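You operate a simulated robot arm through the tools that you are given. There is no shell and no other tool.

You are at the controls of a simulated robot arm. One attempt, no reset.

TASK
Take the red line apart and lay its four hoses in spare grooves.
Fine: pull the red-label slide back and leave it back.

It is judged by the outcome, as a careful person would: the job done as asked, and still so three seconds after it is handed in. It fails if anything else is knocked over, pushed out of place, dropped, spilled or broken.

THE ROBOT
A 7-joint arm with a two-finger parallel gripper, fixed in place. Base frame: the origin is at the foot of the arm, x ahead of it, y to its left, z up; the work surface is at about z = 0.8. Readings come in m, rad, newtons and seconds.
Its first joint turns from -2.304 to 2.304 rad. Payload 3.91 kg.
The tool frame sits at the grasp point between the pads (the TCP): z along the fingers, y along the line on which they close. The tips reach 0.03 m beyond it. Largest opening 0.11 m; finger width 0.02, thickness 0.01; the body of the gripper, 0.048 by 0.112 m, starts 0.055 m behind the TCP.
Orientation is told as [roll, pitch, yaw] about the base's x, y, z axes, in that order, counted from this pose: with the fingers straight down and closing along the base's y, the tool's x points along the base's -x, its y along +y and its z along -z.

THE INTERFACE
- The arm moves only by the tool servo_tool. Its argument "rows" is text: rows parted by semicolons, each of 6 numbers parted by spaces: the shift along the base's x, y, z in m, then the turn, a rotation vector about the base's x, y, z in rad. In form: x y z wx wy wz; .... A call has 1 to 20 rows; each row is the pose to reach, as a shift and turn from the pose commanded when the call began. "grip" is the finger opening in m, from 0 to 0.11, set as the call begins (left out, the last holds). Each row takes 0.2 s and may step no farther than 0.05 m and 0.15 rad from the row before; otherwise, or with a gripper value out of range, the whole call is refused. A pose out of reach is approached as far as the arm can. The call stops where the force on the tool passes 50 N (or 10 N more than at its start, if that is more) or the arm is blocked; 0.2 s more then pass. The fingers move at their own pace (about 0.108 m/s each) and stop on an object; they squeeze with about 40 N. The grip force told is the motor's: it shows also when the fingers shut on nothing. Time passes only in rows, and 0.2 s behind the last, so rows that repeat a pose let the fingers close. The reply holds the time, the measured pose of the TCP, the force on the tool along the base axes, the opening and the grip force, in the units named above and with some noise, with the torque about the TCP (base axes, N m) and any sound that the robot's microphone picked up.
- Cameras (640 x 400 px; columns grow to the right, rows downward): "scene" is fixed at [0.3997, -0.5006, 1.3827]; the picture's right is [1.00, -0.06, 0.00], its down [-0.03, -0.44, -0.90] and it looks along [0.05, 0.90, -0.44] (base axes); focal length 322 px, centre (320, 200). "wrist" rides on the gripper at [0.072, 0.017, -0.103] in the tool frame; the picture's right is [-0.23, 0.97, 0.00], its down [-0.76, -0.18, -0.62] and it looks along [-0.61, -0.14, 0.78] (tool axes); focal length 222 px, centre (320, 200).
- grab_frame(camera): a new picture of that camera. The clock stands still meanwhile.
- locate(camera, pixels): there is no depth. For up to 12 entries [column, row, z] of the newest picture of that camera ("zoom" is the newest enlarged one), the place [x, y] in the base frame at which the ray of that pixel passes the height z, good to about 0.002 m. The clock stands still meanwhile.
- inspect(camera, box): a new picture of the part [left, top, right, bottom] of that camera's present view, enlarged. The clock stands still meanwhile.
- finish_job(): hands the job in; it is judged then, once.

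Open the gripper and draw the arm clear of the work before you hand the job in, unless the task says otherwise.

The tools are called after "Request:" by a JSON object that holds its "fn" and its "kwargs". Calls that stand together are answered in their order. servo_tool: Moves the arm, as the interface text tells. Its arguments: {"type":"object","properties":{"rows":{"type":"string"},"grip":{"type":"number"}},"required":["rows"]} The other tools are called the same way: grab_frame (camera) takes a picture; locate (camera, pixels) gives the place at which the rays of pixels pass given heights; inspect (camera, box) takes an enlarged picture of a part of a camera's view; finish_job () hands the job in.

At the start:

```text
t: 0.0
position: [0.4437, 0.4326, 1.0788]
tool_rot: [0.0, 0.001, 0.001]
force: [-0.8, -0.4, 0.5]
ft_torque: [0.01, -0.02, 0.03]
gripper_width: 0.1101
gripper_force: 0.1
```

scene: 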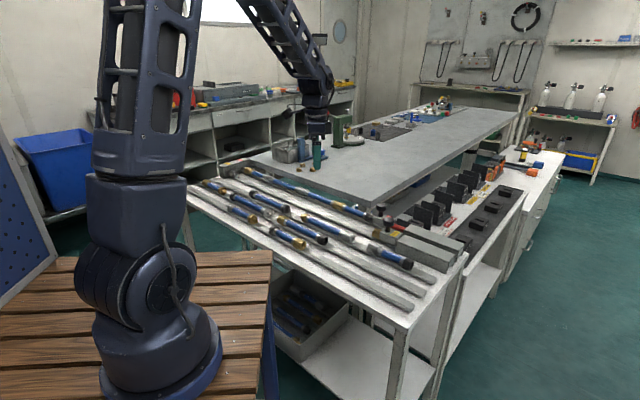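
wrist: 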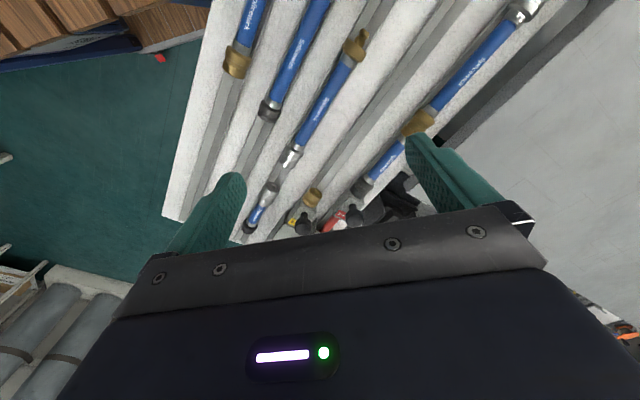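

I'll start with enlarged views of the bench, where the hoses and labels show around pixels (200-450, 150-310) in the scene picture.

Request:
{"fn": "inspect", "kwargs": {"camera": "scene", "box": [180, 150, 340, 250]}}

Request:
{"fn": "inspect", "kwargs": {"camera": "scene", "box": [320, 190, 480, 290]}}

Request:
{"fn": "inspect", "kwargs": {"camera": "scene", "box": [380, 140, 540, 240]}}

Request:
{"fn": "inspect", "kwargs": {"camera": "wrist", "box": [160, 0, 600, 260]}}

```text
4.00 times, centred on (260, 200) of scene
```

zoom: 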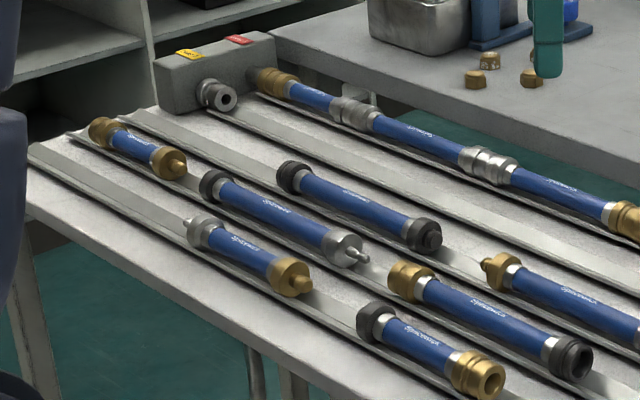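

```text
4.00 times, centred on (400, 240) of scene
```

zoom: 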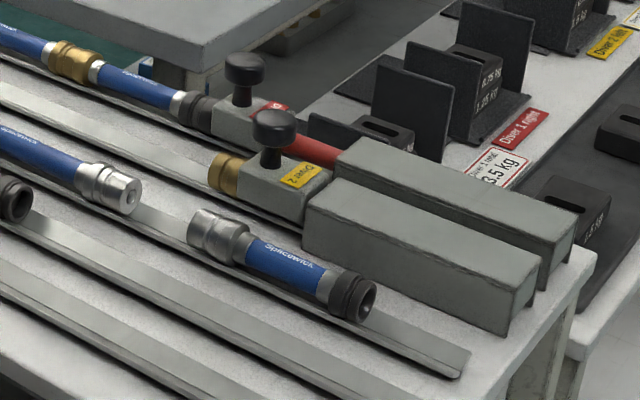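

```text
4.00 times, centred on (460, 190) of scene
```

zoom: 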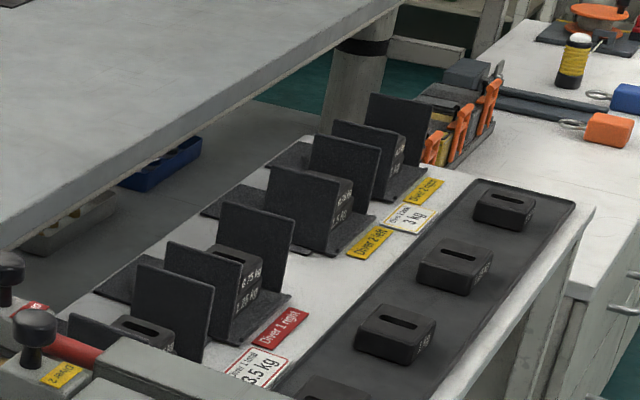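

```text
1.45 times, centred on (380, 130) of wrist
```

zoom: 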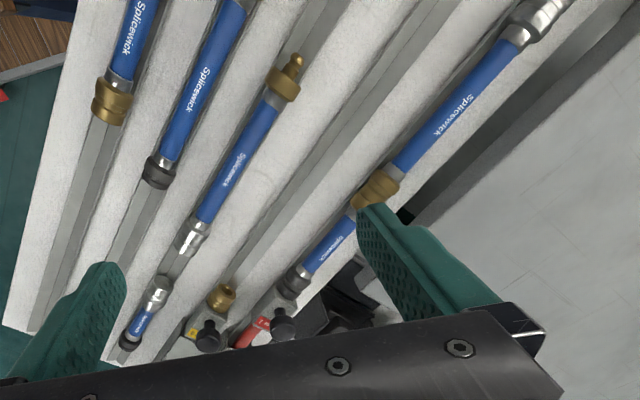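

The red line runs from the manifold at about (244,170) to the red slide at about (381,210), with joints near (268,178), (302,191) and (337,205). I'll turn these pixels into base coordinates.

Request:
{"fn": "grab_frame", "kwargs": {"camera": "scene"}}

Request:
{"fn": "locate", "kwargs": {"camera": "scene", "pixels": [[243.75, 169.5, 0.82], [267.5, 178, 0.82], [302, 190.75, 0.82], [336.5, 205, 0.82], [370, 217.5, 0.82], [381.25, 207, 0.86], [388, 222.5, 0.86], [187, 187, 0.8], [411, 327, 0.8], [438, 280, 0.8], [410, 300, 0.8], [464, 254, 0.8]]}}

```text
taken
```

scene: 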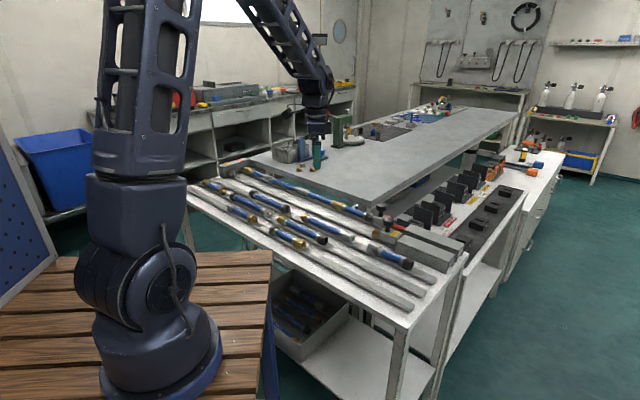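

```text
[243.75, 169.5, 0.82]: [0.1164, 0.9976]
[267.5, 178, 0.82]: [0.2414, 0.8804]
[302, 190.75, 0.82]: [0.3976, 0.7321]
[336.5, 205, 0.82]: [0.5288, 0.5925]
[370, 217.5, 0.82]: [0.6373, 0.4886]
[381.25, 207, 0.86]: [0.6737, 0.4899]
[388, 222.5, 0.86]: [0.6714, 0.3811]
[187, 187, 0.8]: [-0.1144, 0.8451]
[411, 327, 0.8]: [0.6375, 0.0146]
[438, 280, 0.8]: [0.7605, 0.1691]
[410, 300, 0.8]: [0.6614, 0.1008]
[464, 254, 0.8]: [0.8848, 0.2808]
```

The line lies at about 45° (direction roughly +x,-y). I'll zoom in further on the grooves and the spare hoses to see which grooves are free.

Request:
{"fn": "inspect", "kwargs": {"camera": "scene", "box": [180, 155, 260, 205]}}

Request:
{"fn": "inspect", "kwargs": {"camera": "scene", "box": [250, 170, 330, 220]}}

Request:
{"fn": "inspect", "kwargs": {"camera": "scene", "box": [320, 190, 400, 240]}}

Request:
{"fn": "inspect", "kwargs": {"camera": "scene", "box": [250, 200, 350, 262]}}

Request:
{"fn": "inspect", "kwargs": {"camera": "scene", "box": [340, 220, 470, 320]}}

```text
8.00 times, centred on (220, 180) of scene
```

zoom: 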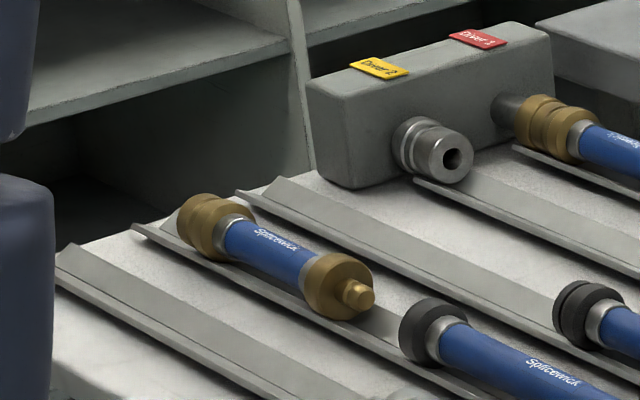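

```text
8.00 times, centred on (290, 195) of scene
```

zoom: 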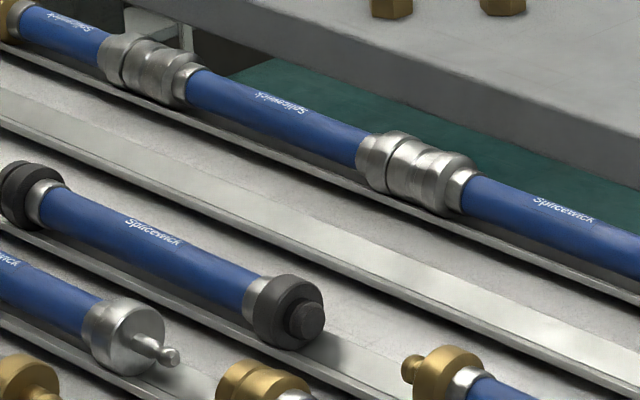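

```text
8.00 times, centred on (360, 215) of scene
```

zoom: 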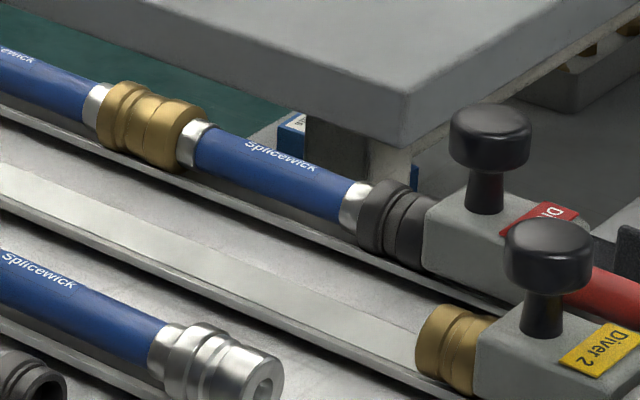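

```text
6.40 times, centred on (300, 231) of scene
```

zoom: 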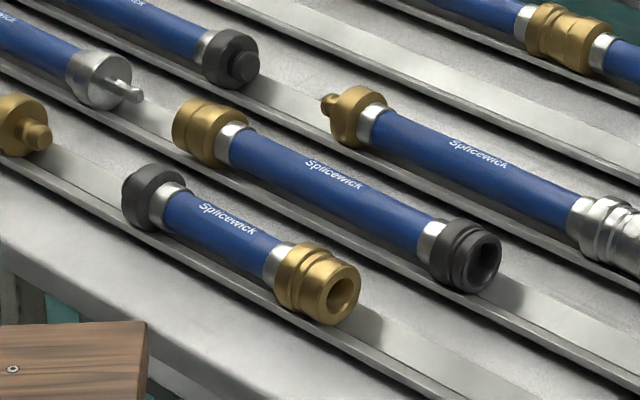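

```text
4.00 times, centred on (405, 270) of scene
```

zoom: 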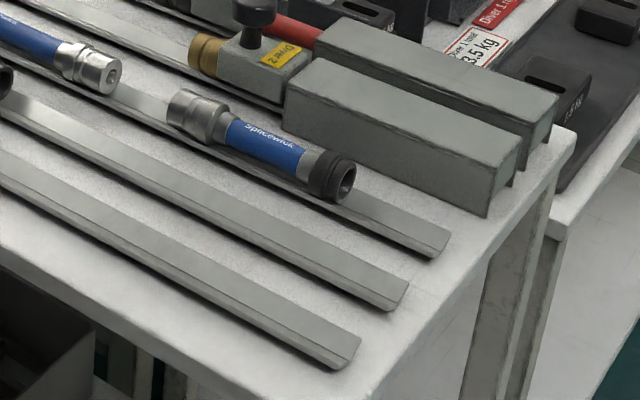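

There appear to be five grooves. The front three hold loose hoses with free lengths, then comes the empty yellow-line groove, then the red line. I'll turn the tool -45° in place so the fingers close across the grooves, then look from the wrist.

Request:
{"fn": "servo_tool", "kwargs": {"rows": "0 0 0.02 0 0 -0.131; 0 0 0.04 0 0 -0.262; 0 0 0.06 0 0 -0.393; 0 0 0.08 0 0 -0.524; 0 0 0.1 0 0 -0.655; 0 0 0.1 0 0 -0.785", "grip": 0.11}}

Request:
{"fn": "grab_frame", "kwargs": {"camera": "wrist"}}

```text
t: 1.4
position: [0.4429, 0.4343, 1.1799]
tool_rot: [0.001, -0.002, -0.788]
force: [-0.5, -0.9, 0.2]
ft_torque: [-0.02, 0.0, -0.01]
gripper_width: 0.1097
gripper_force: 0.0
```

```text
taken
```

wrist: 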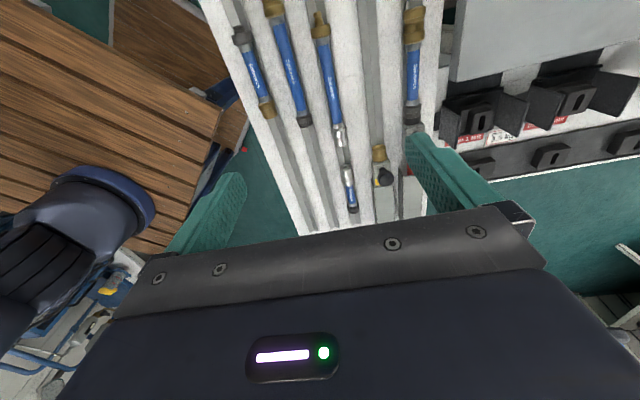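

The five grooves are visible running down the wrist picture, from the front groove at about (290,180) to the red line at about (412,100). I'll zoom in on this.

Request:
{"fn": "inspect", "kwargs": {"camera": "wrist", "box": [210, 0, 470, 160]}}

Request:
{"fn": "inspect", "kwargs": {"camera": "wrist", "box": [250, 90, 450, 240]}}

Request:
{"fn": "locate", "kwargs": {"camera": "wrist", "pixels": [[238, 30, 0.815], [268, 115, 0.815], [312, 230, 0.8], [334, 228, 0.8], [357, 222, 0.8], [270, 5, 0.815], [306, 123, 0.815], [320, 20, 0.815], [341, 147, 0.815], [352, 210, 0.815], [414, 15, 0.815], [414, 120, 0.815]]}}

```text
2.46 times, centred on (340, 80) of wrist
```

zoom: 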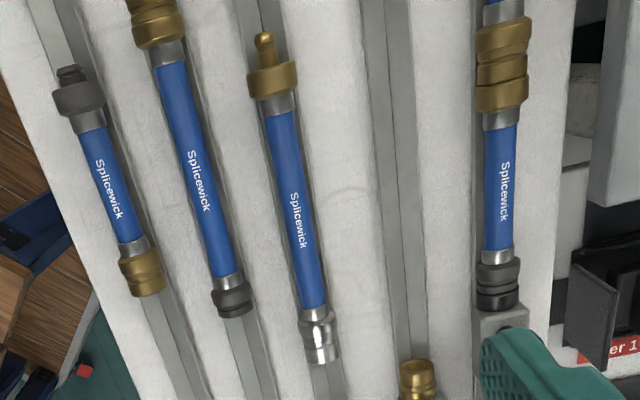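

```text
2.67 times, centred on (350, 165) of wrist
```

zoom: 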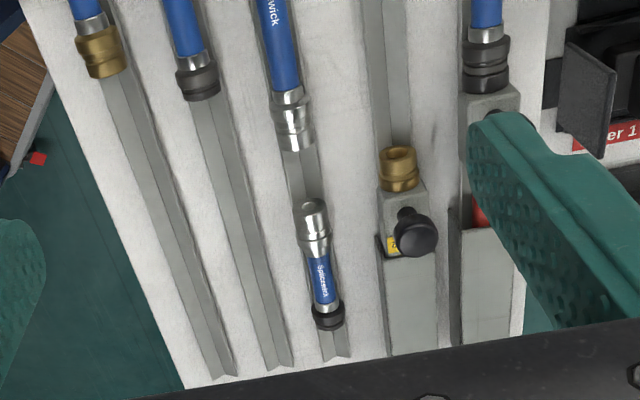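

```text
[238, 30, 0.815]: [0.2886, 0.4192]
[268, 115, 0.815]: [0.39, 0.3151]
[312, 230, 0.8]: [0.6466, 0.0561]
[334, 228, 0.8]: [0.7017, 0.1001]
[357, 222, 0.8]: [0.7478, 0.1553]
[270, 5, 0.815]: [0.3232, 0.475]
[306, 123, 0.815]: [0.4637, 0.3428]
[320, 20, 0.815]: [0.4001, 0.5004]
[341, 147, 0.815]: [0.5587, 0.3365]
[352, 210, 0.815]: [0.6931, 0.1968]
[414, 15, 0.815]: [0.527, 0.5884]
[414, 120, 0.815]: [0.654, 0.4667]
```

Now I need to know whether the grey slab next to the red line is a collision risk. Its corner is at wrist (452,80) and scene (393,193), so I'll locate it at several heights, along with the knobs.

Request:
{"fn": "locate", "kwargs": {"camera": "wrist", "pixels": [[452, 80, 0.75], [452, 80, 0.8], [452, 80, 0.85], [452, 80, 0.9], [455, 2, 0.8], [386, 177, 0.86], [378, 152, 0.815], [440, 90, 0.8], [376, 60, 0.8], [392, 220, 0.83]]}}

Request:
{"fn": "locate", "kwargs": {"camera": "scene", "pixels": [[393, 193, 0.75], [393, 193, 0.8], [393, 193, 0.85], [393, 193, 0.9], [250, 158, 0.8], [250, 158, 0.85], [393, 206, 0.8]]}}

Request:
{"fn": "inspect", "kwargs": {"camera": "scene", "box": [220, 140, 420, 265]}}

```text
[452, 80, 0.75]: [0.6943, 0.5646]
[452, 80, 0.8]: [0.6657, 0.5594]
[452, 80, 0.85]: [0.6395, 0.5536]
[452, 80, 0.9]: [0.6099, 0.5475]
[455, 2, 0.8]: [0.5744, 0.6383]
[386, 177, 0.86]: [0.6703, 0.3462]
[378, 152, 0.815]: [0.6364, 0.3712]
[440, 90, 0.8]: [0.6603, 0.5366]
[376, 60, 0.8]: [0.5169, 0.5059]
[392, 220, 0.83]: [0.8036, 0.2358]
```

```text
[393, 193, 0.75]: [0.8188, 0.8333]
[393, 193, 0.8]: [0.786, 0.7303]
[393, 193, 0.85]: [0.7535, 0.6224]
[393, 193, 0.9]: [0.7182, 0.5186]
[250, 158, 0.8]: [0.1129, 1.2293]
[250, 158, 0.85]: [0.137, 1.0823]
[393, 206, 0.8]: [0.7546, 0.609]
```

```text
3.20 times, centred on (320, 202) of scene
```

zoom: 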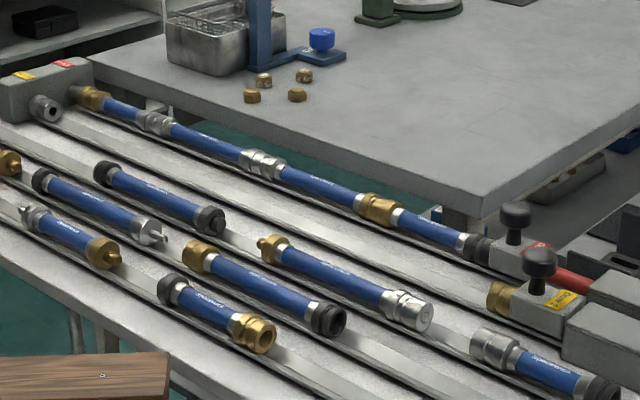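

From the two views, the slab corner sits near (0.637, 0.553) with its top at about z=0.86, so it's close to the red line. I'll move lower, above the red line, for a closer look at the slide and its knob.

Request:
{"fn": "servo_tool", "kwargs": {"rows": "0.013 0.033 -0.03 0 0 0; 0.026 0.066 -0.06 0 0 0; 0.039 0.099 -0.09 0 0 0; 0.052 0.132 -0.11 0 0 0", "grip": 0.11}}

Request:
{"fn": "grab_frame", "kwargs": {"camera": "wrist"}}

Request:
{"fn": "inspect", "kwargs": {"camera": "wrist", "box": [220, 0, 460, 150]}}

Request:
{"fn": "inspect", "kwargs": {"camera": "wrist", "box": [280, 80, 440, 220]}}

```text
t: 2.4
position: [0.4968, 0.5672, 1.0702]
tool_rot: [0.002, -0.001, -0.785]
force: [0.6, 0.2, 1.1]
ft_torque: [-0.01, 0.01, 0.03]
gripper_width: 0.11
gripper_force: 0.0
```

```text
taken
```

wrist: 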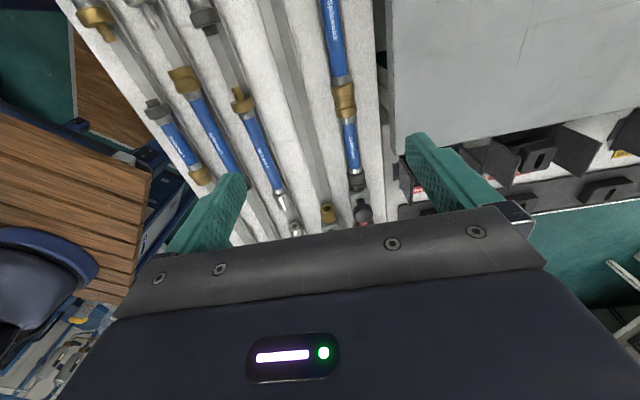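

```text
2.67 times, centred on (340, 75) of wrist
```

zoom: 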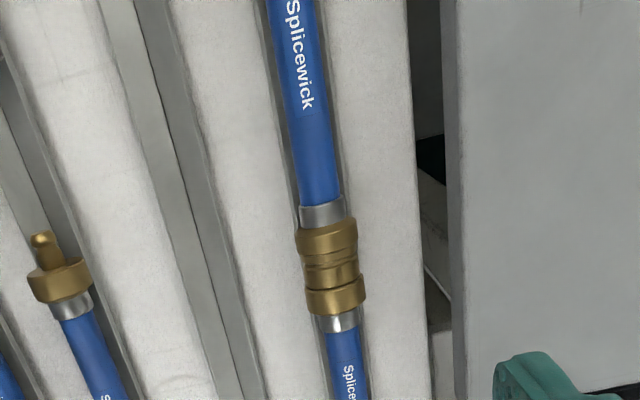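

```text
2.86 times, centred on (360, 150) of wrist
```

zoom: 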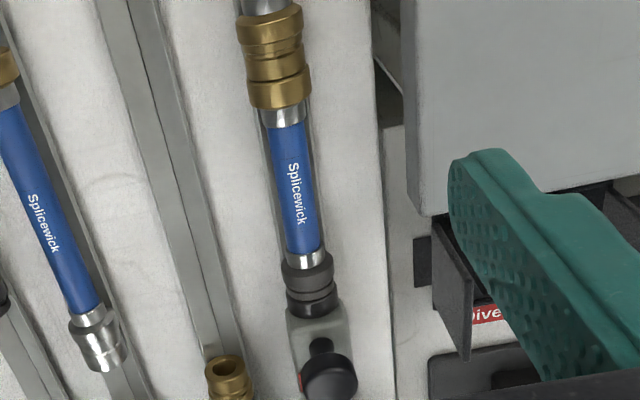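

I'll locate the slab corner, the red-line ends, the knob and the groove features in this closer picture.

Request:
{"fn": "locate", "kwargs": {"camera": "wrist", "pixels": [[395, 154.5, 0.8], [395, 154.5, 0.85], [395, 154.5, 0.88], [363, 212, 0.86], [363, 212, 0.88], [356, 187, 0.82], [344, 97, 0.82], [387, 100, 0.8], [390, 60, 0.85], [333, 40, 0.83], [350, 142, 0.83]]}}

Request:
{"fn": "locate", "kwargs": {"camera": "scene", "pixels": [[370, 199.5, 0.8], [370, 199.5, 0.85], [370, 199.5, 0.88], [381.25, 207, 0.86], [381.25, 207, 0.88], [371, 211, 0.8], [371, 211, 0.83]]}}

```text
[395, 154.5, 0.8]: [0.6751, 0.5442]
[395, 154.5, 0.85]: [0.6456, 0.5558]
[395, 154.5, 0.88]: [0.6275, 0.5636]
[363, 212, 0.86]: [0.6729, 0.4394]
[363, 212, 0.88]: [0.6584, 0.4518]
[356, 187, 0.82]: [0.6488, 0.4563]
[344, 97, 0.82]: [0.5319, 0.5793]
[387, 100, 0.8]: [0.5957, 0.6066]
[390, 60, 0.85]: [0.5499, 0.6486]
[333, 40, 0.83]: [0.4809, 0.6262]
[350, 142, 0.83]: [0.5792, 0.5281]
```

```text
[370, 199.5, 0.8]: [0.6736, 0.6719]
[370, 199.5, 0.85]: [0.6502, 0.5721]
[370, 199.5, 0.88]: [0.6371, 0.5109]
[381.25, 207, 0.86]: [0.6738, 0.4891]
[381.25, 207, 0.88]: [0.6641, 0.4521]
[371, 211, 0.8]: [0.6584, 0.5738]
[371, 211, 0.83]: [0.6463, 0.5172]
```

The slab edge is near n≈0.848 with its top at z≈0.857. The red knob head is near (0.661, 0.452, 0.88). Next I'll look more closely at the slides and their housings.

Request:
{"fn": "inspect", "kwargs": {"camera": "scene", "box": [365, 195, 445, 245]}}

Request:
{"fn": "inspect", "kwargs": {"camera": "scene", "box": [400, 215, 480, 275]}}

```text
8.00 times, centred on (405, 220) of scene
```

zoom: 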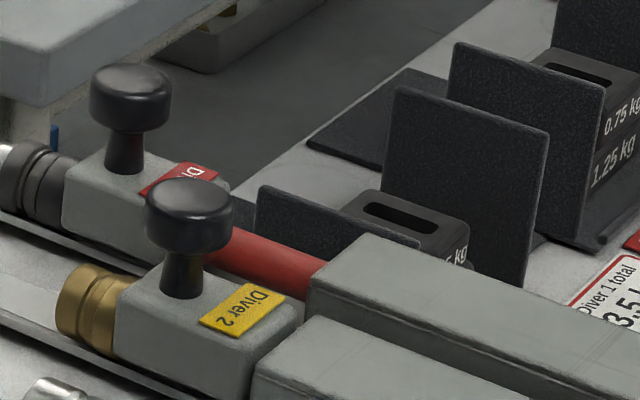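

```text
6.67 times, centred on (440, 245) of scene
```

zoom: 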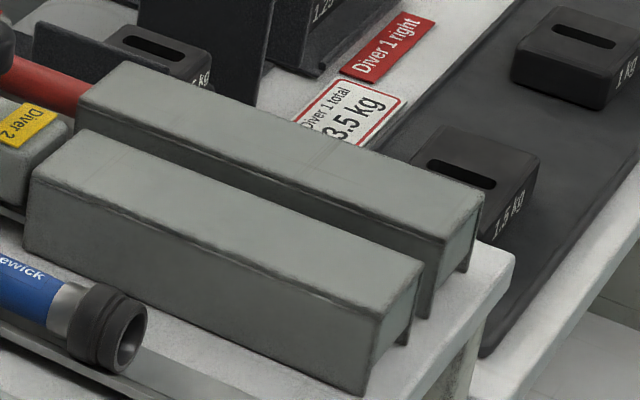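

Using the same orientation, I'll hover over the red knob near (0.661, 0.452) with the fingers at 0.07 and check alignment.

Request:
{"fn": "servo_tool", "kwargs": {"rows": "0.041 -0.028 0 0 0 0; 0.082 -0.056 0 0 0 0; 0.123 -0.084 -0.02 0 0 0; 0.1635 -0.1135 -0.05 0 0 0", "grip": 0.07}}

Request:
{"fn": "grab_frame", "kwargs": {"camera": "wrist"}}

Request:
{"fn": "inspect", "kwargs": {"camera": "wrist", "box": [240, 60, 480, 240]}}

Request:
{"fn": "inspect", "kwargs": {"camera": "scene", "box": [330, 130, 490, 260]}}

```text
refused: row 3 steps farther than a row can; nothing moved
```

```text
taken
```

wrist: 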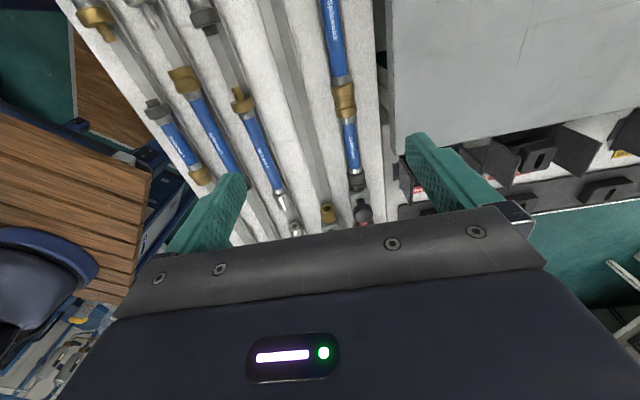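

```text
2.22 times, centred on (360, 150) of wrist
```

zoom: 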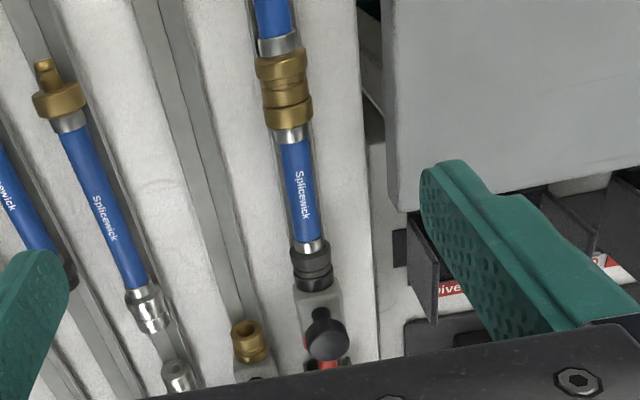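

```text
3.08 times, centred on (410, 195) of scene
```

zoom: 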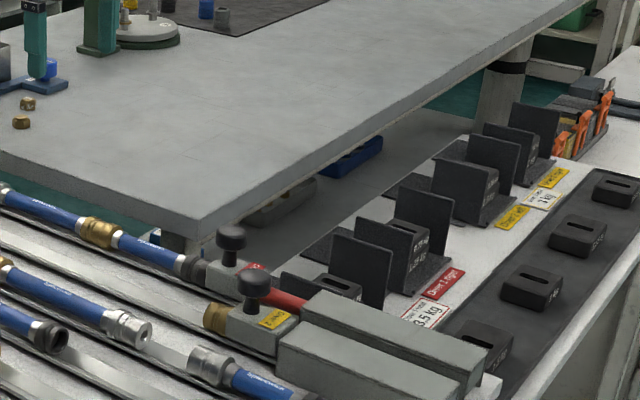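

The step limit was exceeded. I'll re-issue the move with smaller steps and stop higher, at about z=1.02, short of the knob, so I can look at the black plates beside the slide.

Request:
{"fn": "servo_tool", "kwargs": {"rows": "0.03 -0.022 -0.01 0 0 0; 0.06 -0.044 -0.02 0 0 0; 0.09 -0.066 -0.03 0 0 0; 0.12 -0.088 -0.04 0 0 0; 0.125 -0.09 -0.05 0 0 0", "grip": 0.07}}

Request:
{"fn": "grab_frame", "kwargs": {"camera": "wrist"}}

Request:
{"fn": "inspect", "kwargs": {"camera": "wrist", "box": [240, 60, 480, 240]}}

Request:
{"fn": "inspect", "kwargs": {"camera": "scene", "box": [350, 150, 470, 240]}}

```text
t: 3.6
position: [0.6205, 0.4771, 1.0187]
tool_rot: [0.0, -0.001, -0.786]
force: [0.0, -0.7, 0.1]
ft_torque: [-0.02, 0.01, -0.01]
gripper_width: 0.07
gripper_force: 0.1
```

```text
taken
```

wrist: 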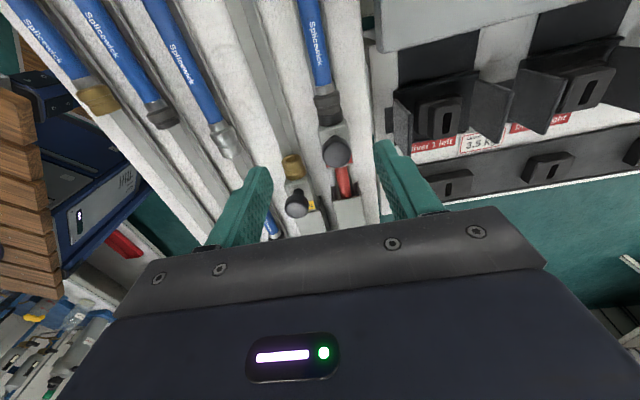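

```text
2.22 times, centred on (360, 150) of wrist
```

zoom: 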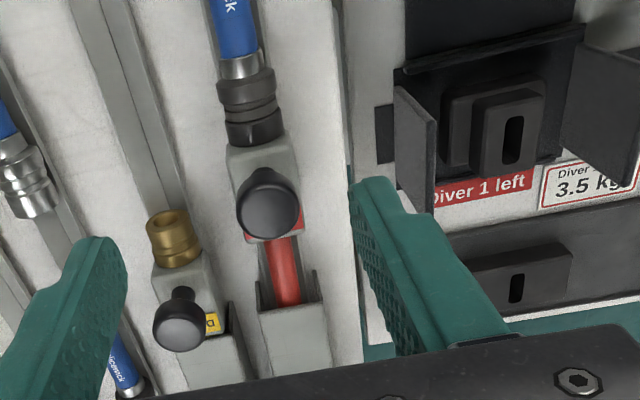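

```text
4.44 times, centred on (410, 195) of scene
```

zoom: 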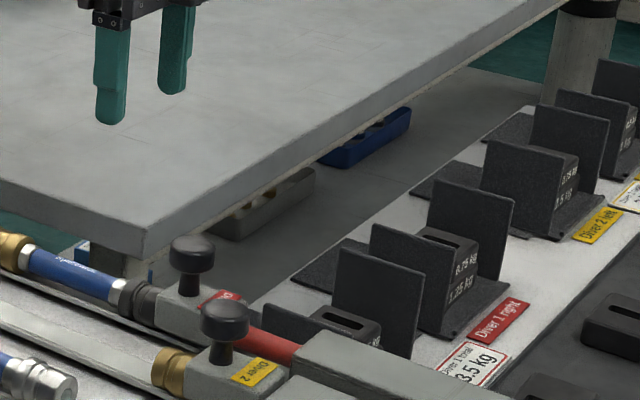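

The view is clear now: the red knob is at wrist (337,151), the yellow knob at (297,204), the red rod enters its housing at about (345,197), and the first black plate is near (402,120). I'll locate these.

Request:
{"fn": "locate", "kwargs": {"camera": "wrist", "pixels": [[337, 151, 0.88], [337, 151, 0.89], [297, 204, 0.88], [398, 105, 0.85], [398, 105, 0.9], [345, 197, 0.83], [345, 197, 0.86], [339, 165, 0.84], [328, 120, 0.83], [317, 50, 0.83], [375, 150, 0.8], [331, 197, 0.86]]}}

Request:
{"fn": "locate", "kwargs": {"camera": "scene", "pixels": [[381.5, 205, 0.88], [381.5, 205, 0.89], [388.75, 221.5, 0.88], [381.5, 205, 0.87], [388.75, 221.5, 0.87], [404, 229, 0.83], [405, 225, 0.85]]}}

```text
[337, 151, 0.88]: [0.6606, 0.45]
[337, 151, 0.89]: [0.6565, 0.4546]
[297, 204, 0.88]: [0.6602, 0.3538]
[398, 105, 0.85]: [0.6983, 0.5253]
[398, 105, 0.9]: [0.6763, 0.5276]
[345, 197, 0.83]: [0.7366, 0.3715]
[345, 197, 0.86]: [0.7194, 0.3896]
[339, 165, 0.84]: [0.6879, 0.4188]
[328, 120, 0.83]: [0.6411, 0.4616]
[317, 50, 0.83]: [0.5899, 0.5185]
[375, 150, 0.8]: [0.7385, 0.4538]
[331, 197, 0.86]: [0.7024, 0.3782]
```

```text
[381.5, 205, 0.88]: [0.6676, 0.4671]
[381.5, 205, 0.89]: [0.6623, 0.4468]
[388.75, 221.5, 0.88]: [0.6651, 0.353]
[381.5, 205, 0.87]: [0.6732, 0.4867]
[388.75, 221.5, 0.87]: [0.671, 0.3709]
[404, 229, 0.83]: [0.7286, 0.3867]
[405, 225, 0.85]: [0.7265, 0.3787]
```

The red knob head is about (0.6605, 0.452, 0.887), and the yellow knob sits 0.07 m further back, which is the likely travel. I'll move over the red knob, go down to z≈0.895 and close on it.

Request:
{"fn": "servo_tool", "kwargs": {"rows": "0.02 -0.012 0 0 0 0; 0.04 -0.025 -0.02 0 0 0; 0.04 -0.025 -0.06 0 0 0; 0.04 -0.025 -0.1 0 0 0; 0.04 -0.025 -0.124 0 0 0; 0.04 -0.025 -0.124 0 0 0", "grip": 0.07}}

Request:
{"fn": "inspect", "kwargs": {"camera": "scene", "box": [350, 170, 450, 235]}}

Request:
{"fn": "grab_frame", "kwargs": {"camera": "wrist"}}

```text
t: 5.0
position: [0.6618, 0.4507, 0.8966]
tool_rot: [0.0, -0.001, -0.785]
force: [-0.8, -0.1, 0.5]
ft_torque: [-0.01, -0.01, 0.03]
gripper_width: 0.0699
gripper_force: 0.1
```

```text
6.15 times, centred on (400, 202) of scene
```

zoom: 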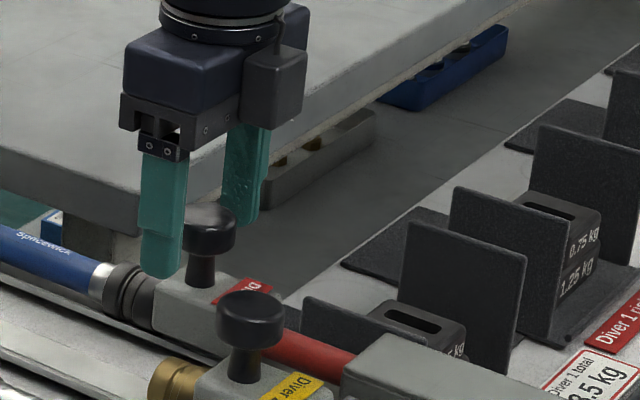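

```text
taken
```

wrist: 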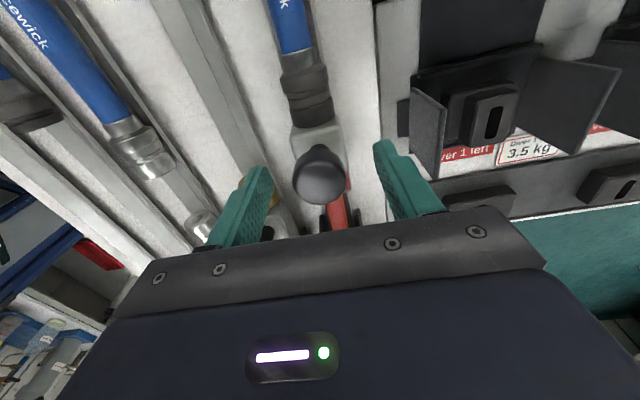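

The knob is centred between the fingers at about (320,175). I'll close on it.

Request:
{"fn": "servo_tool", "kwargs": {"rows": "0 0 0 0 0 0; 0 0 0 0 0 0; 0 0 0 0 0 0", "grip": 0.0}}

```text
t: 5.8
position: [0.66, 0.4506, 0.8961]
tool_rot: [-0.003, -0.001, -0.786]
force: [-13.0, -13.3, 0.4]
ft_torque: [-0.29, 0.32, -0.01]
gripper_width: 0.0331
gripper_force: 45.3
```

The knob is gripped at 0.033 m wide with an 18 N side force, so it sits slightly toward -n. I'll shift 3 mm that way to relax it, then draw back along (+x,-y).

Request:
{"fn": "servo_tool", "kwargs": {"rows": "-0.002 -0.002 0 0 0 0; -0.002 -0.002 0 0 0 0"}}

```text
t: 6.4
position: [0.6592, 0.4494, 0.8966]
tool_rot: [0.002, -0.001, -0.786]
force: [17.4, 12.6, -13.6]
ft_torque: [0.45, -0.54, -0.03]
gripper_width: 0.0331
gripper_force: 44.9
```

I overshot slightly: the side force is now about +21 N. I'll back off half of that and start pulling along (+x,-y) in small steps.

Request:
{"fn": "servo_tool", "kwargs": {"rows": "0.001 0.001 0 0 0 0; 0.0045 -0.0025 0 0 0 0; 0.008 -0.006 0 0 0 0; 0.0115 -0.0095 0 0 0 0"}}

Request:
{"fn": "inspect", "kwargs": {"camera": "scene", "box": [340, 180, 440, 245]}}

```text
t: 7.4
position: [0.6712, 0.4386, 0.8968]
tool_rot: [0.002, 0.0, -0.785]
force: [12.8, 14.8, 12.2]
ft_torque: [0.39, -0.22, 0.03]
gripper_width: 0.033
gripper_force: 45.3
```

```text
6.15 times, centred on (390, 212) of scene
```

zoom: 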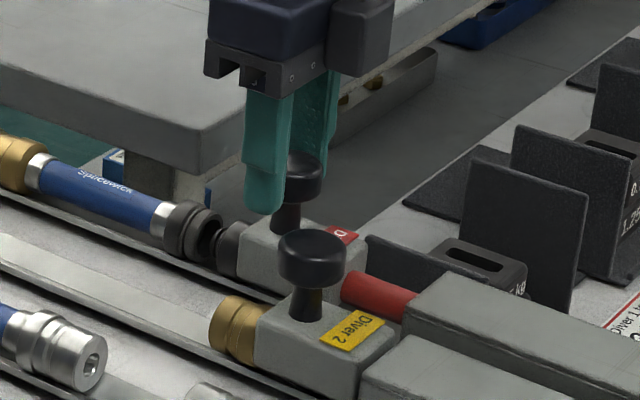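

The slide has come off the hose end at about (215,250), with the hose left in place. I'll add +1 mm across to relieve the side load and keep pulling.

Request:
{"fn": "servo_tool", "kwargs": {"rows": "0.0045 -0.0025 0 0 0 0; 0.0115 -0.0095 0 0 0 0; 0.0185 -0.0165 0 0 0 0; 0.0255 -0.0235 0 0 0 0; 0.0325 -0.0305 0 0 0 0; 0.0365 -0.0345 0 0 0 0"}}

Request:
{"fn": "inspect", "kwargs": {"camera": "scene", "box": [340, 180, 440, 245]}}

```text
t: 8.8
position: [0.7035, 0.4068, 0.8947]
tool_rot: [-0.001, 0.001, -0.781]
force: [-26.8, 28.8, 5.5]
ft_torque: [0.65, 0.58, 0.02]
gripper_width: 0.0333
gripper_force: 46.1
```

```text
6.15 times, centred on (390, 212) of scene
```

zoom: 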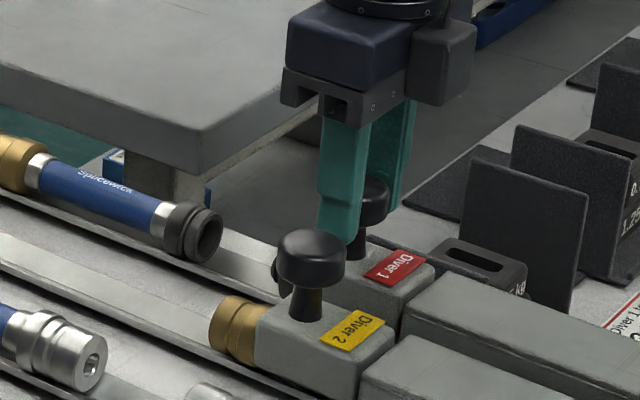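

The knob is at u≈0.21, there is a 39 N reaction along the rail, and the red rod is hidden, so the slide is fully back. I'll relax the command, open just to 0.052 to stay clear of the yellow knob, and lift.

Request:
{"fn": "servo_tool", "kwargs": {"rows": "-0.0017 0.0017 0 0 0 0; -0.0017 0.0017 0 0 0 0"}}

Request:
{"fn": "servo_tool", "kwargs": {"rows": "0 0 0 0 0 0; 0 0 0 0 0 0; 0 0 0.03 0 0 0; 0 0 0.07 0 0 0; 0 0 0.1 0 0 0", "grip": 0.052}}

Request:
{"fn": "inspect", "kwargs": {"camera": "scene", "box": [340, 180, 440, 245]}}

Request:
{"fn": "grab_frame", "kwargs": {"camera": "wrist"}}

```text
t: 9.4
position: [0.7038, 0.4062, 0.8935]
tool_rot: [-0.001, 0.002, -0.786]
force: [-29.5, 15.0, 6.7]
ft_torque: [0.35, 0.76, -0.01]
gripper_width: 0.0333
gripper_force: 45.2
```

```text
t: 10.6
position: [0.7066, 0.4084, 0.9956]
tool_rot: [-0.001, 0.001, -0.786]
force: [-0.1, 0.6, -0.3]
ft_torque: [0.01, -0.02, 0.0]
gripper_width: 0.0522
gripper_force: 0.0
```

```text
6.15 times, centred on (390, 212) of scene
```

zoom: 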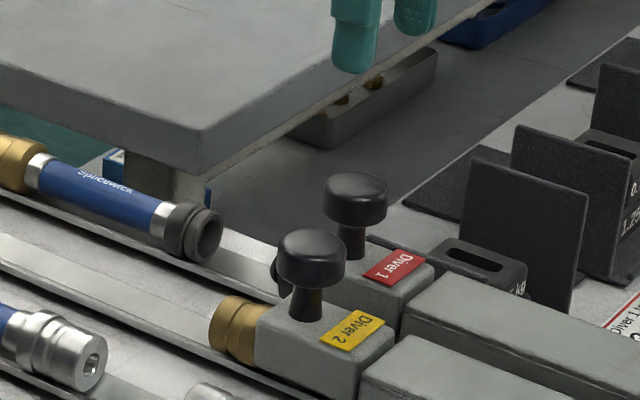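

```text
taken
```

wrist: 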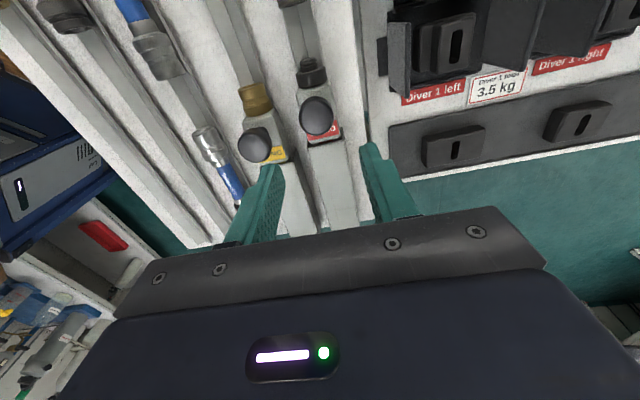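

The slide stayed back with the red label at (395,265). Before gripping hoses I'll look at the groove profile at the free ends, to choose a finger depth.

Request:
{"fn": "inspect", "kwargs": {"camera": "scene", "box": [385, 262, 449, 318]}}

Request:
{"fn": "inspect", "kwargs": {"camera": "scene", "box": [180, 165, 244, 215]}}

Request:
{"fn": "inspect", "kwargs": {"camera": "scene", "box": [360, 205, 400, 230]}}

```text
7.14 times, centred on (417, 290) of scene
```

zoom: 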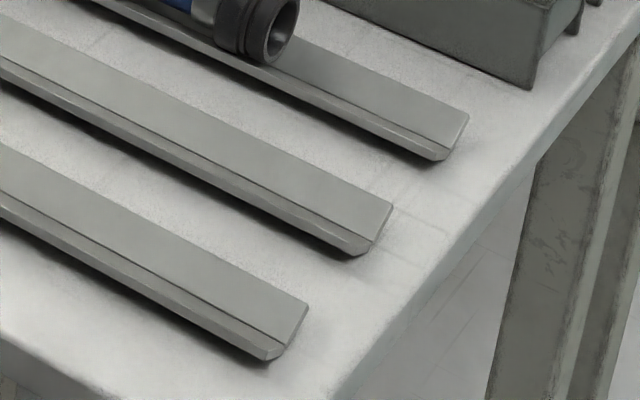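

```text
8.00 times, centred on (212, 190) of scene
```

zoom: 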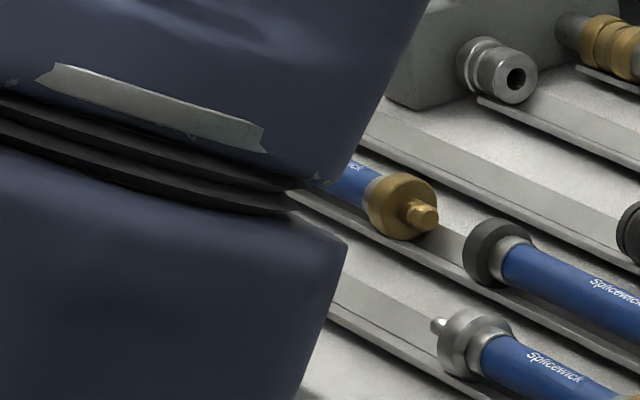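

```text
16.00 times, centred on (380, 218) of scene
```

zoom: 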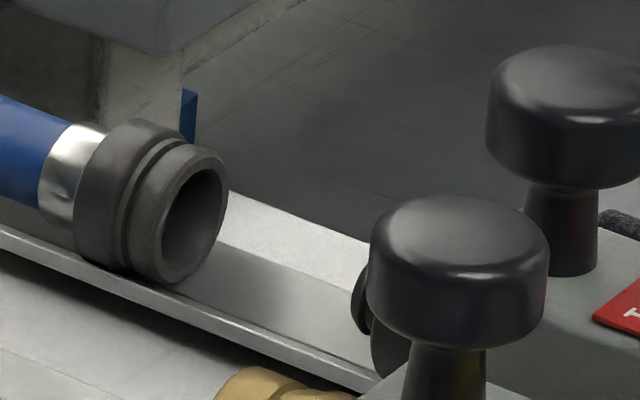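

The rails are shallow V channels with couplings resting in them. I'll measure the rail width and the empty row E and D grooves from the current wrist view.

Request:
{"fn": "inspect", "kwargs": {"camera": "wrist", "box": [200, 0, 360, 100]}}

Request:
{"fn": "locate", "kwargs": {"camera": "zoom", "pixels": [[320, 100, 0.812], [400, 100, 0.812]]}}

```text
4.00 times, centred on (280, 50) of wrist
```

zoom: 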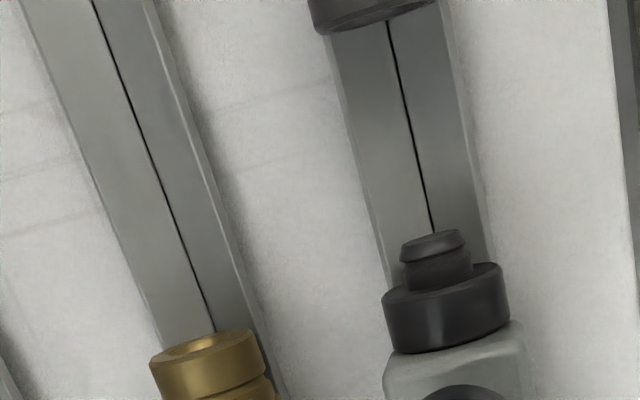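

```text
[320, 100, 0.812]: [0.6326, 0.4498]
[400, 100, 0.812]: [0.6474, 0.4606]
```

The rails are about 26 mm wide and the couplings about 28 mm across. Now I'll map the free lengths of the three front grooves by locating the hose ends and rail ends in the scene picture.

Request:
{"fn": "grab_frame", "kwargs": {"camera": "scene"}}

Request:
{"fn": "locate", "kwargs": {"camera": "scene", "pixels": [[187.5, 186.25, 0.81], [226.75, 205.5, 0.822], [258, 221.25, 0.822], [269.5, 230, 0.822], [305.75, 245, 0.822], [412.8, 310.3, 0.81], [196.9, 183.5, 0.81], [203, 182.5, 0.822], [226.75, 191.25, 0.822], [230, 195.75, 0.822], [272.5, 214.5, 0.822], [277.5, 220, 0.822]]}}

Request:
{"fn": "locate", "kwargs": {"camera": "scene", "pixels": [[327.5, 241, 0.822], [425.1, 294.9, 0.81], [210, 178.75, 0.81], [249.5, 193.75, 0.822], [290, 210, 0.822], [300.75, 216.25, 0.822], [355.75, 238.75, 0.822], [367.5, 246.25, 0.822], [413.75, 266.25, 0.822], [435.9, 281.6, 0.81]]}}

```text
taken
```

scene: 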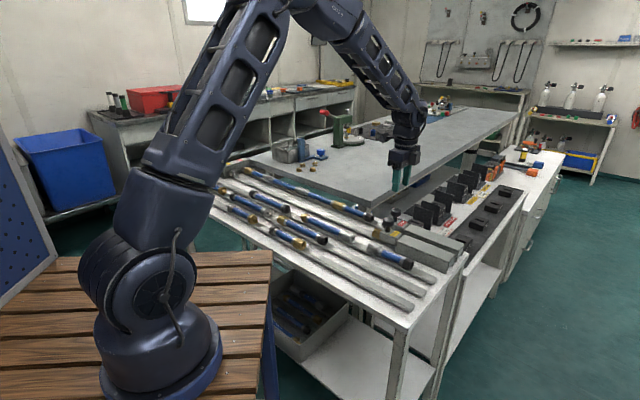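

```text
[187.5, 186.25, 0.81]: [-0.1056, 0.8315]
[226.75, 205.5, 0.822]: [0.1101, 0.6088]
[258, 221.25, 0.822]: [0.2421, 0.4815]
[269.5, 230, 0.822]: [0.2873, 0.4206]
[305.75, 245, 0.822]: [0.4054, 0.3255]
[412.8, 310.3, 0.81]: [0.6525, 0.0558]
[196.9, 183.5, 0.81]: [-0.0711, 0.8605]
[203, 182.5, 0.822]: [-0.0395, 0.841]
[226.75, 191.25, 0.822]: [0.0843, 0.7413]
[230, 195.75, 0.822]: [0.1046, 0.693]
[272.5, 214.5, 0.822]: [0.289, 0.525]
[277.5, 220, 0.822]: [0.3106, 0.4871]
```

```text
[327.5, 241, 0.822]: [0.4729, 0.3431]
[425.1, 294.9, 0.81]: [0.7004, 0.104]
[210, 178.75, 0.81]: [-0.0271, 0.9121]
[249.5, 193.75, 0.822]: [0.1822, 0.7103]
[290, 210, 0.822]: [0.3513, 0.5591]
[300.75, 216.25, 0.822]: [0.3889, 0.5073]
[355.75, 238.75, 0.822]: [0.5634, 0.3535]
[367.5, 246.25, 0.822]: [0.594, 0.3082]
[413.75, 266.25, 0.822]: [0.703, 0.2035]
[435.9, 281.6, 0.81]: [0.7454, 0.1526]
```

The free stretches along the groove are front groove left (u -0.66 to -0.35) and right (0.06 to 0.42), second groove right (0.09 to 0.42), and third groove left (-0.66 to -0.37). That gives one slot per hose. I'll hover over hose 4 near (0.5876, 0.5211).

Request:
{"fn": "servo_tool", "kwargs": {"rows": "-0.03 0.028 0 0 0 0; -0.06 0.056 0 0 0 0; -0.09 0.084 -0.01 0 0 0; -0.119 0.1127 -0.03 0 0 0; -0.119 0.1127 -0.06 0 0 0; -0.119 0.1127 -0.06 0 0 0", "grip": 0.05}}

Request:
{"fn": "grab_frame", "kwargs": {"camera": "wrist"}}

Request:
{"fn": "inspect", "kwargs": {"camera": "wrist", "box": [220, 60, 420, 240]}}

Request:
{"fn": "inspect", "kwargs": {"camera": "scene", "box": [310, 150, 410, 235]}}

```text
t: 12.0
position: [0.5866, 0.5175, 0.9351]
tool_rot: [0.002, 0.0, -0.784]
force: [0.8, 0.4, -0.8]
ft_torque: [0.06, 0.01, 0.01]
gripper_width: 0.0502
gripper_force: 0.1
```

```text
taken
```

wrist: 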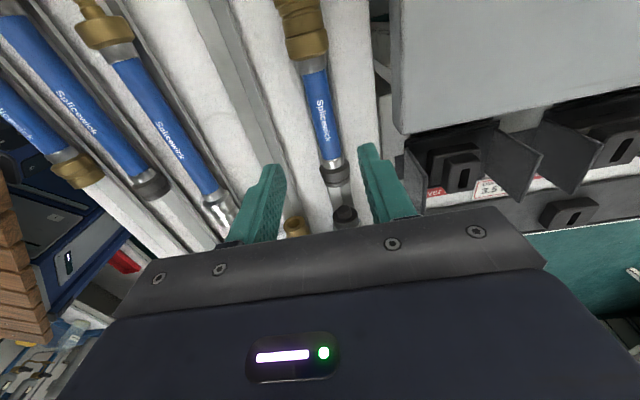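

```text
2.22 times, centred on (320, 150) of wrist
```

zoom: 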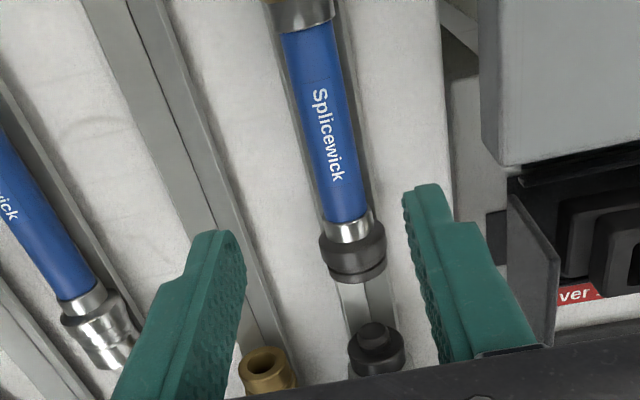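

```text
4.71 times, centred on (360, 192) of scene
```

zoom: 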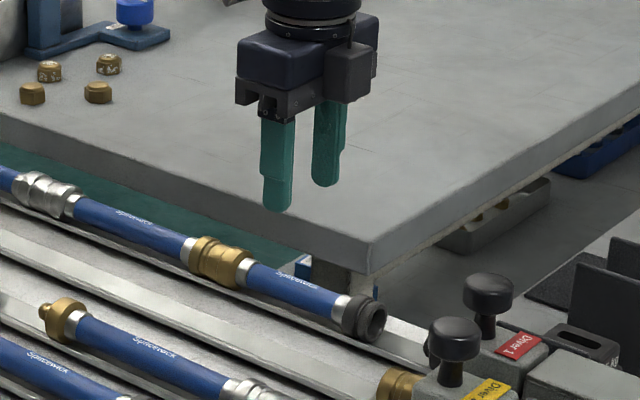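

The tool axis should land at about (320,122), which is on the blue part of hose 4 (centre line about (322.6,122)). I'll locate precise points before descending.

Request:
{"fn": "locate", "kwargs": {"camera": "wrist", "pixels": [[322.6, 122, 0.824], [313, 75, 0.824], [330, 155, 0.824], [336, 186, 0.824], [346, 210, 0.824], [304, 30, 0.824], [298, 5, 0.824], [306, 58, 0.824]]}}

```text
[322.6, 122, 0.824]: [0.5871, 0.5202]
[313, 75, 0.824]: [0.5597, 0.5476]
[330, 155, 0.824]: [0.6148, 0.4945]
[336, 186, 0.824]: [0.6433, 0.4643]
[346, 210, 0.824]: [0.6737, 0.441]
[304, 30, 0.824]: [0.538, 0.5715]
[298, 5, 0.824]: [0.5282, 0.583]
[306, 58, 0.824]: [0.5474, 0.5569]
```

Hose 4's axis is at n=0.783, its end face is at u≈0.127, and the slide plug tip is at about 0.164, so I have roughly 0.035 m to pull. I'll lower to z≈0.847 over u=0.05 and close.

Request:
{"fn": "servo_tool", "kwargs": {"rows": "0.0026 0.0009 -0.03 0 0 0; 0.0026 0.0009 -0.06 0 0 0; 0.0026 0.0009 -0.08 0 0 0; 0.0026 0.0009 -0.088 0 0 0; 0.0026 0.0009 -0.088 0 0 0", "grip": 0.05}}

Request:
{"fn": "inspect", "kwargs": {"camera": "scene", "box": [310, 170, 410, 235]}}

```text
t: 13.2
position: [0.5893, 0.5175, 0.8476]
tool_rot: [0.0, 0.001, -0.784]
force: [-0.2, 0.9, 0.2]
ft_torque: [-0.04, 0.0, 0.0]
gripper_width: 0.0504
gripper_force: 0.1
```

```text
6.15 times, centred on (360, 202) of scene
```

zoom: 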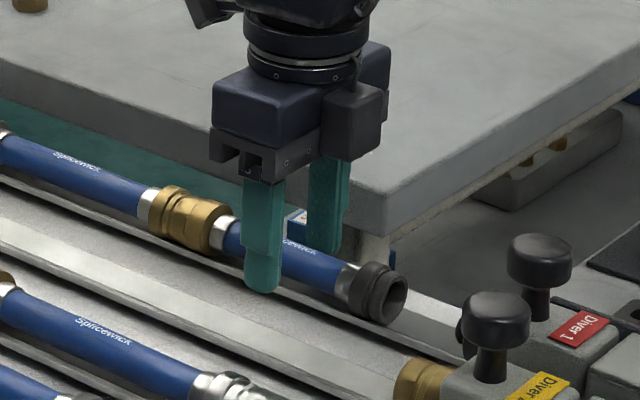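

The fingers straddle hose 4 with no contact. I'll close now.

Request:
{"fn": "servo_tool", "kwargs": {"rows": "0 0 0 0 0 0; 0 0 0 0 0 0; 0 0 0 0 0 0", "grip": 0.0}}

```text
t: 14.0
position: [0.5905, 0.5192, 0.8484]
tool_rot: [0.003, 0.002, -0.784]
force: [9.5, 8.6, 6.9]
ft_torque: [0.3, -0.28, -0.03]
gripper_width: 0.0203
gripper_force: 40.2
```

Gripped at 0.0203 m, which is the blue tube. I'll nudge +0.7 mm across and pull 0.02 m along the line.

Request:
{"fn": "servo_tool", "kwargs": {"rows": "0.0006 0.0006 0 0 0 0; 0.0042 -0.003 0 0 0 0; 0.0077 -0.0065 0 0 0 0; 0.0112 -0.01 0 0 0 0; 0.0148 -0.0136 0 0 0 0"}}

Request:
{"fn": "inspect", "kwargs": {"camera": "scene", "box": [310, 170, 410, 235]}}

```text
t: 15.2
position: [0.6042, 0.505, 0.847]
tool_rot: [0.0, 0.001, -0.783]
force: [-4.0, 18.9, 17.1]
ft_torque: [0.44, 0.06, -0.06]
gripper_width: 0.0203
gripper_force: 39.5
```

```text
6.15 times, centred on (360, 202) of scene
```

zoom: 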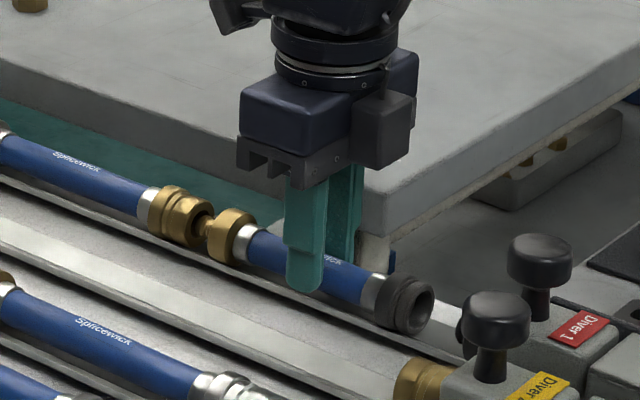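

Joint 3 is parting cleanly: hose 4's brass plug is at (207,228) and hose 3 hasn't moved. I'll pull another 0.01 m.

Request:
{"fn": "servo_tool", "kwargs": {"rows": "0.0036 -0.0034 0.0005 0 0 0; 0.0072 -0.0068 0.0005 0 0 0"}}

Request:
{"fn": "inspect", "kwargs": {"camera": "scene", "box": [320, 180, 400, 235]}}

```text
t: 15.8
position: [0.61, 0.4988, 0.8481]
tool_rot: [-0.001, 0.0, -0.787]
force: [-4.6, 16.9, 17.6]
ft_torque: [0.38, 0.1, -0.07]
gripper_width: 0.0202
gripper_force: 39.8
```

```text
7.27 times, centred on (360, 208) of scene
```

zoom: 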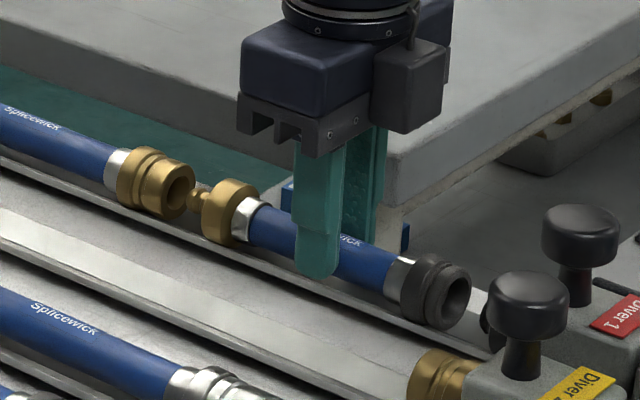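

The plug is fully clear of hose 3's socket, with a gap visible at (195,190). I'll lift hose 4 straight up.

Request:
{"fn": "servo_tool", "kwargs": {"rows": "0 0 0.01 0 0 0; 0 0 0.03 0 0 0; 0 0 0.07 0 0 0; 0 0 0.11 0 0 0; 0 0 0.13 0 0 0"}}

Request:
{"fn": "inspect", "kwargs": {"camera": "scene", "box": [310, 150, 430, 240]}}

Request:
{"fn": "grab_frame", "kwargs": {"camera": "wrist"}}

```text
t: 17.0
position: [0.6097, 0.4994, 0.9791]
tool_rot: [-0.001, -0.001, -0.787]
force: [0.2, 0.0, -3.6]
ft_torque: [-0.04, 0.01, 0.01]
gripper_width: 0.0201
gripper_force: 40.4
```

```text
4.44 times, centred on (370, 195) of scene
```

zoom: 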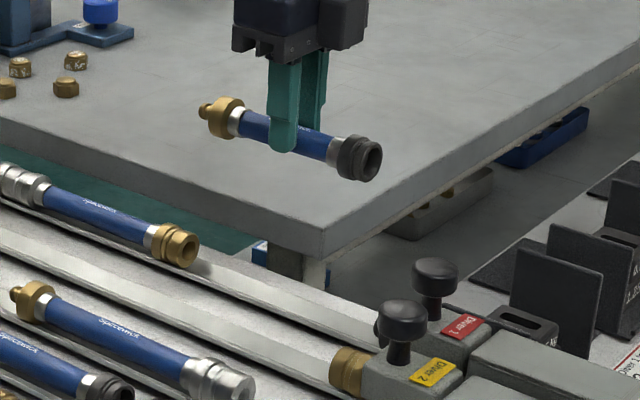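

```text
taken
```

wrist: 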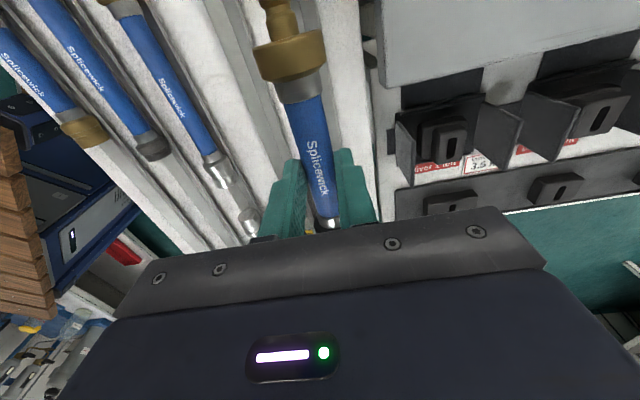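

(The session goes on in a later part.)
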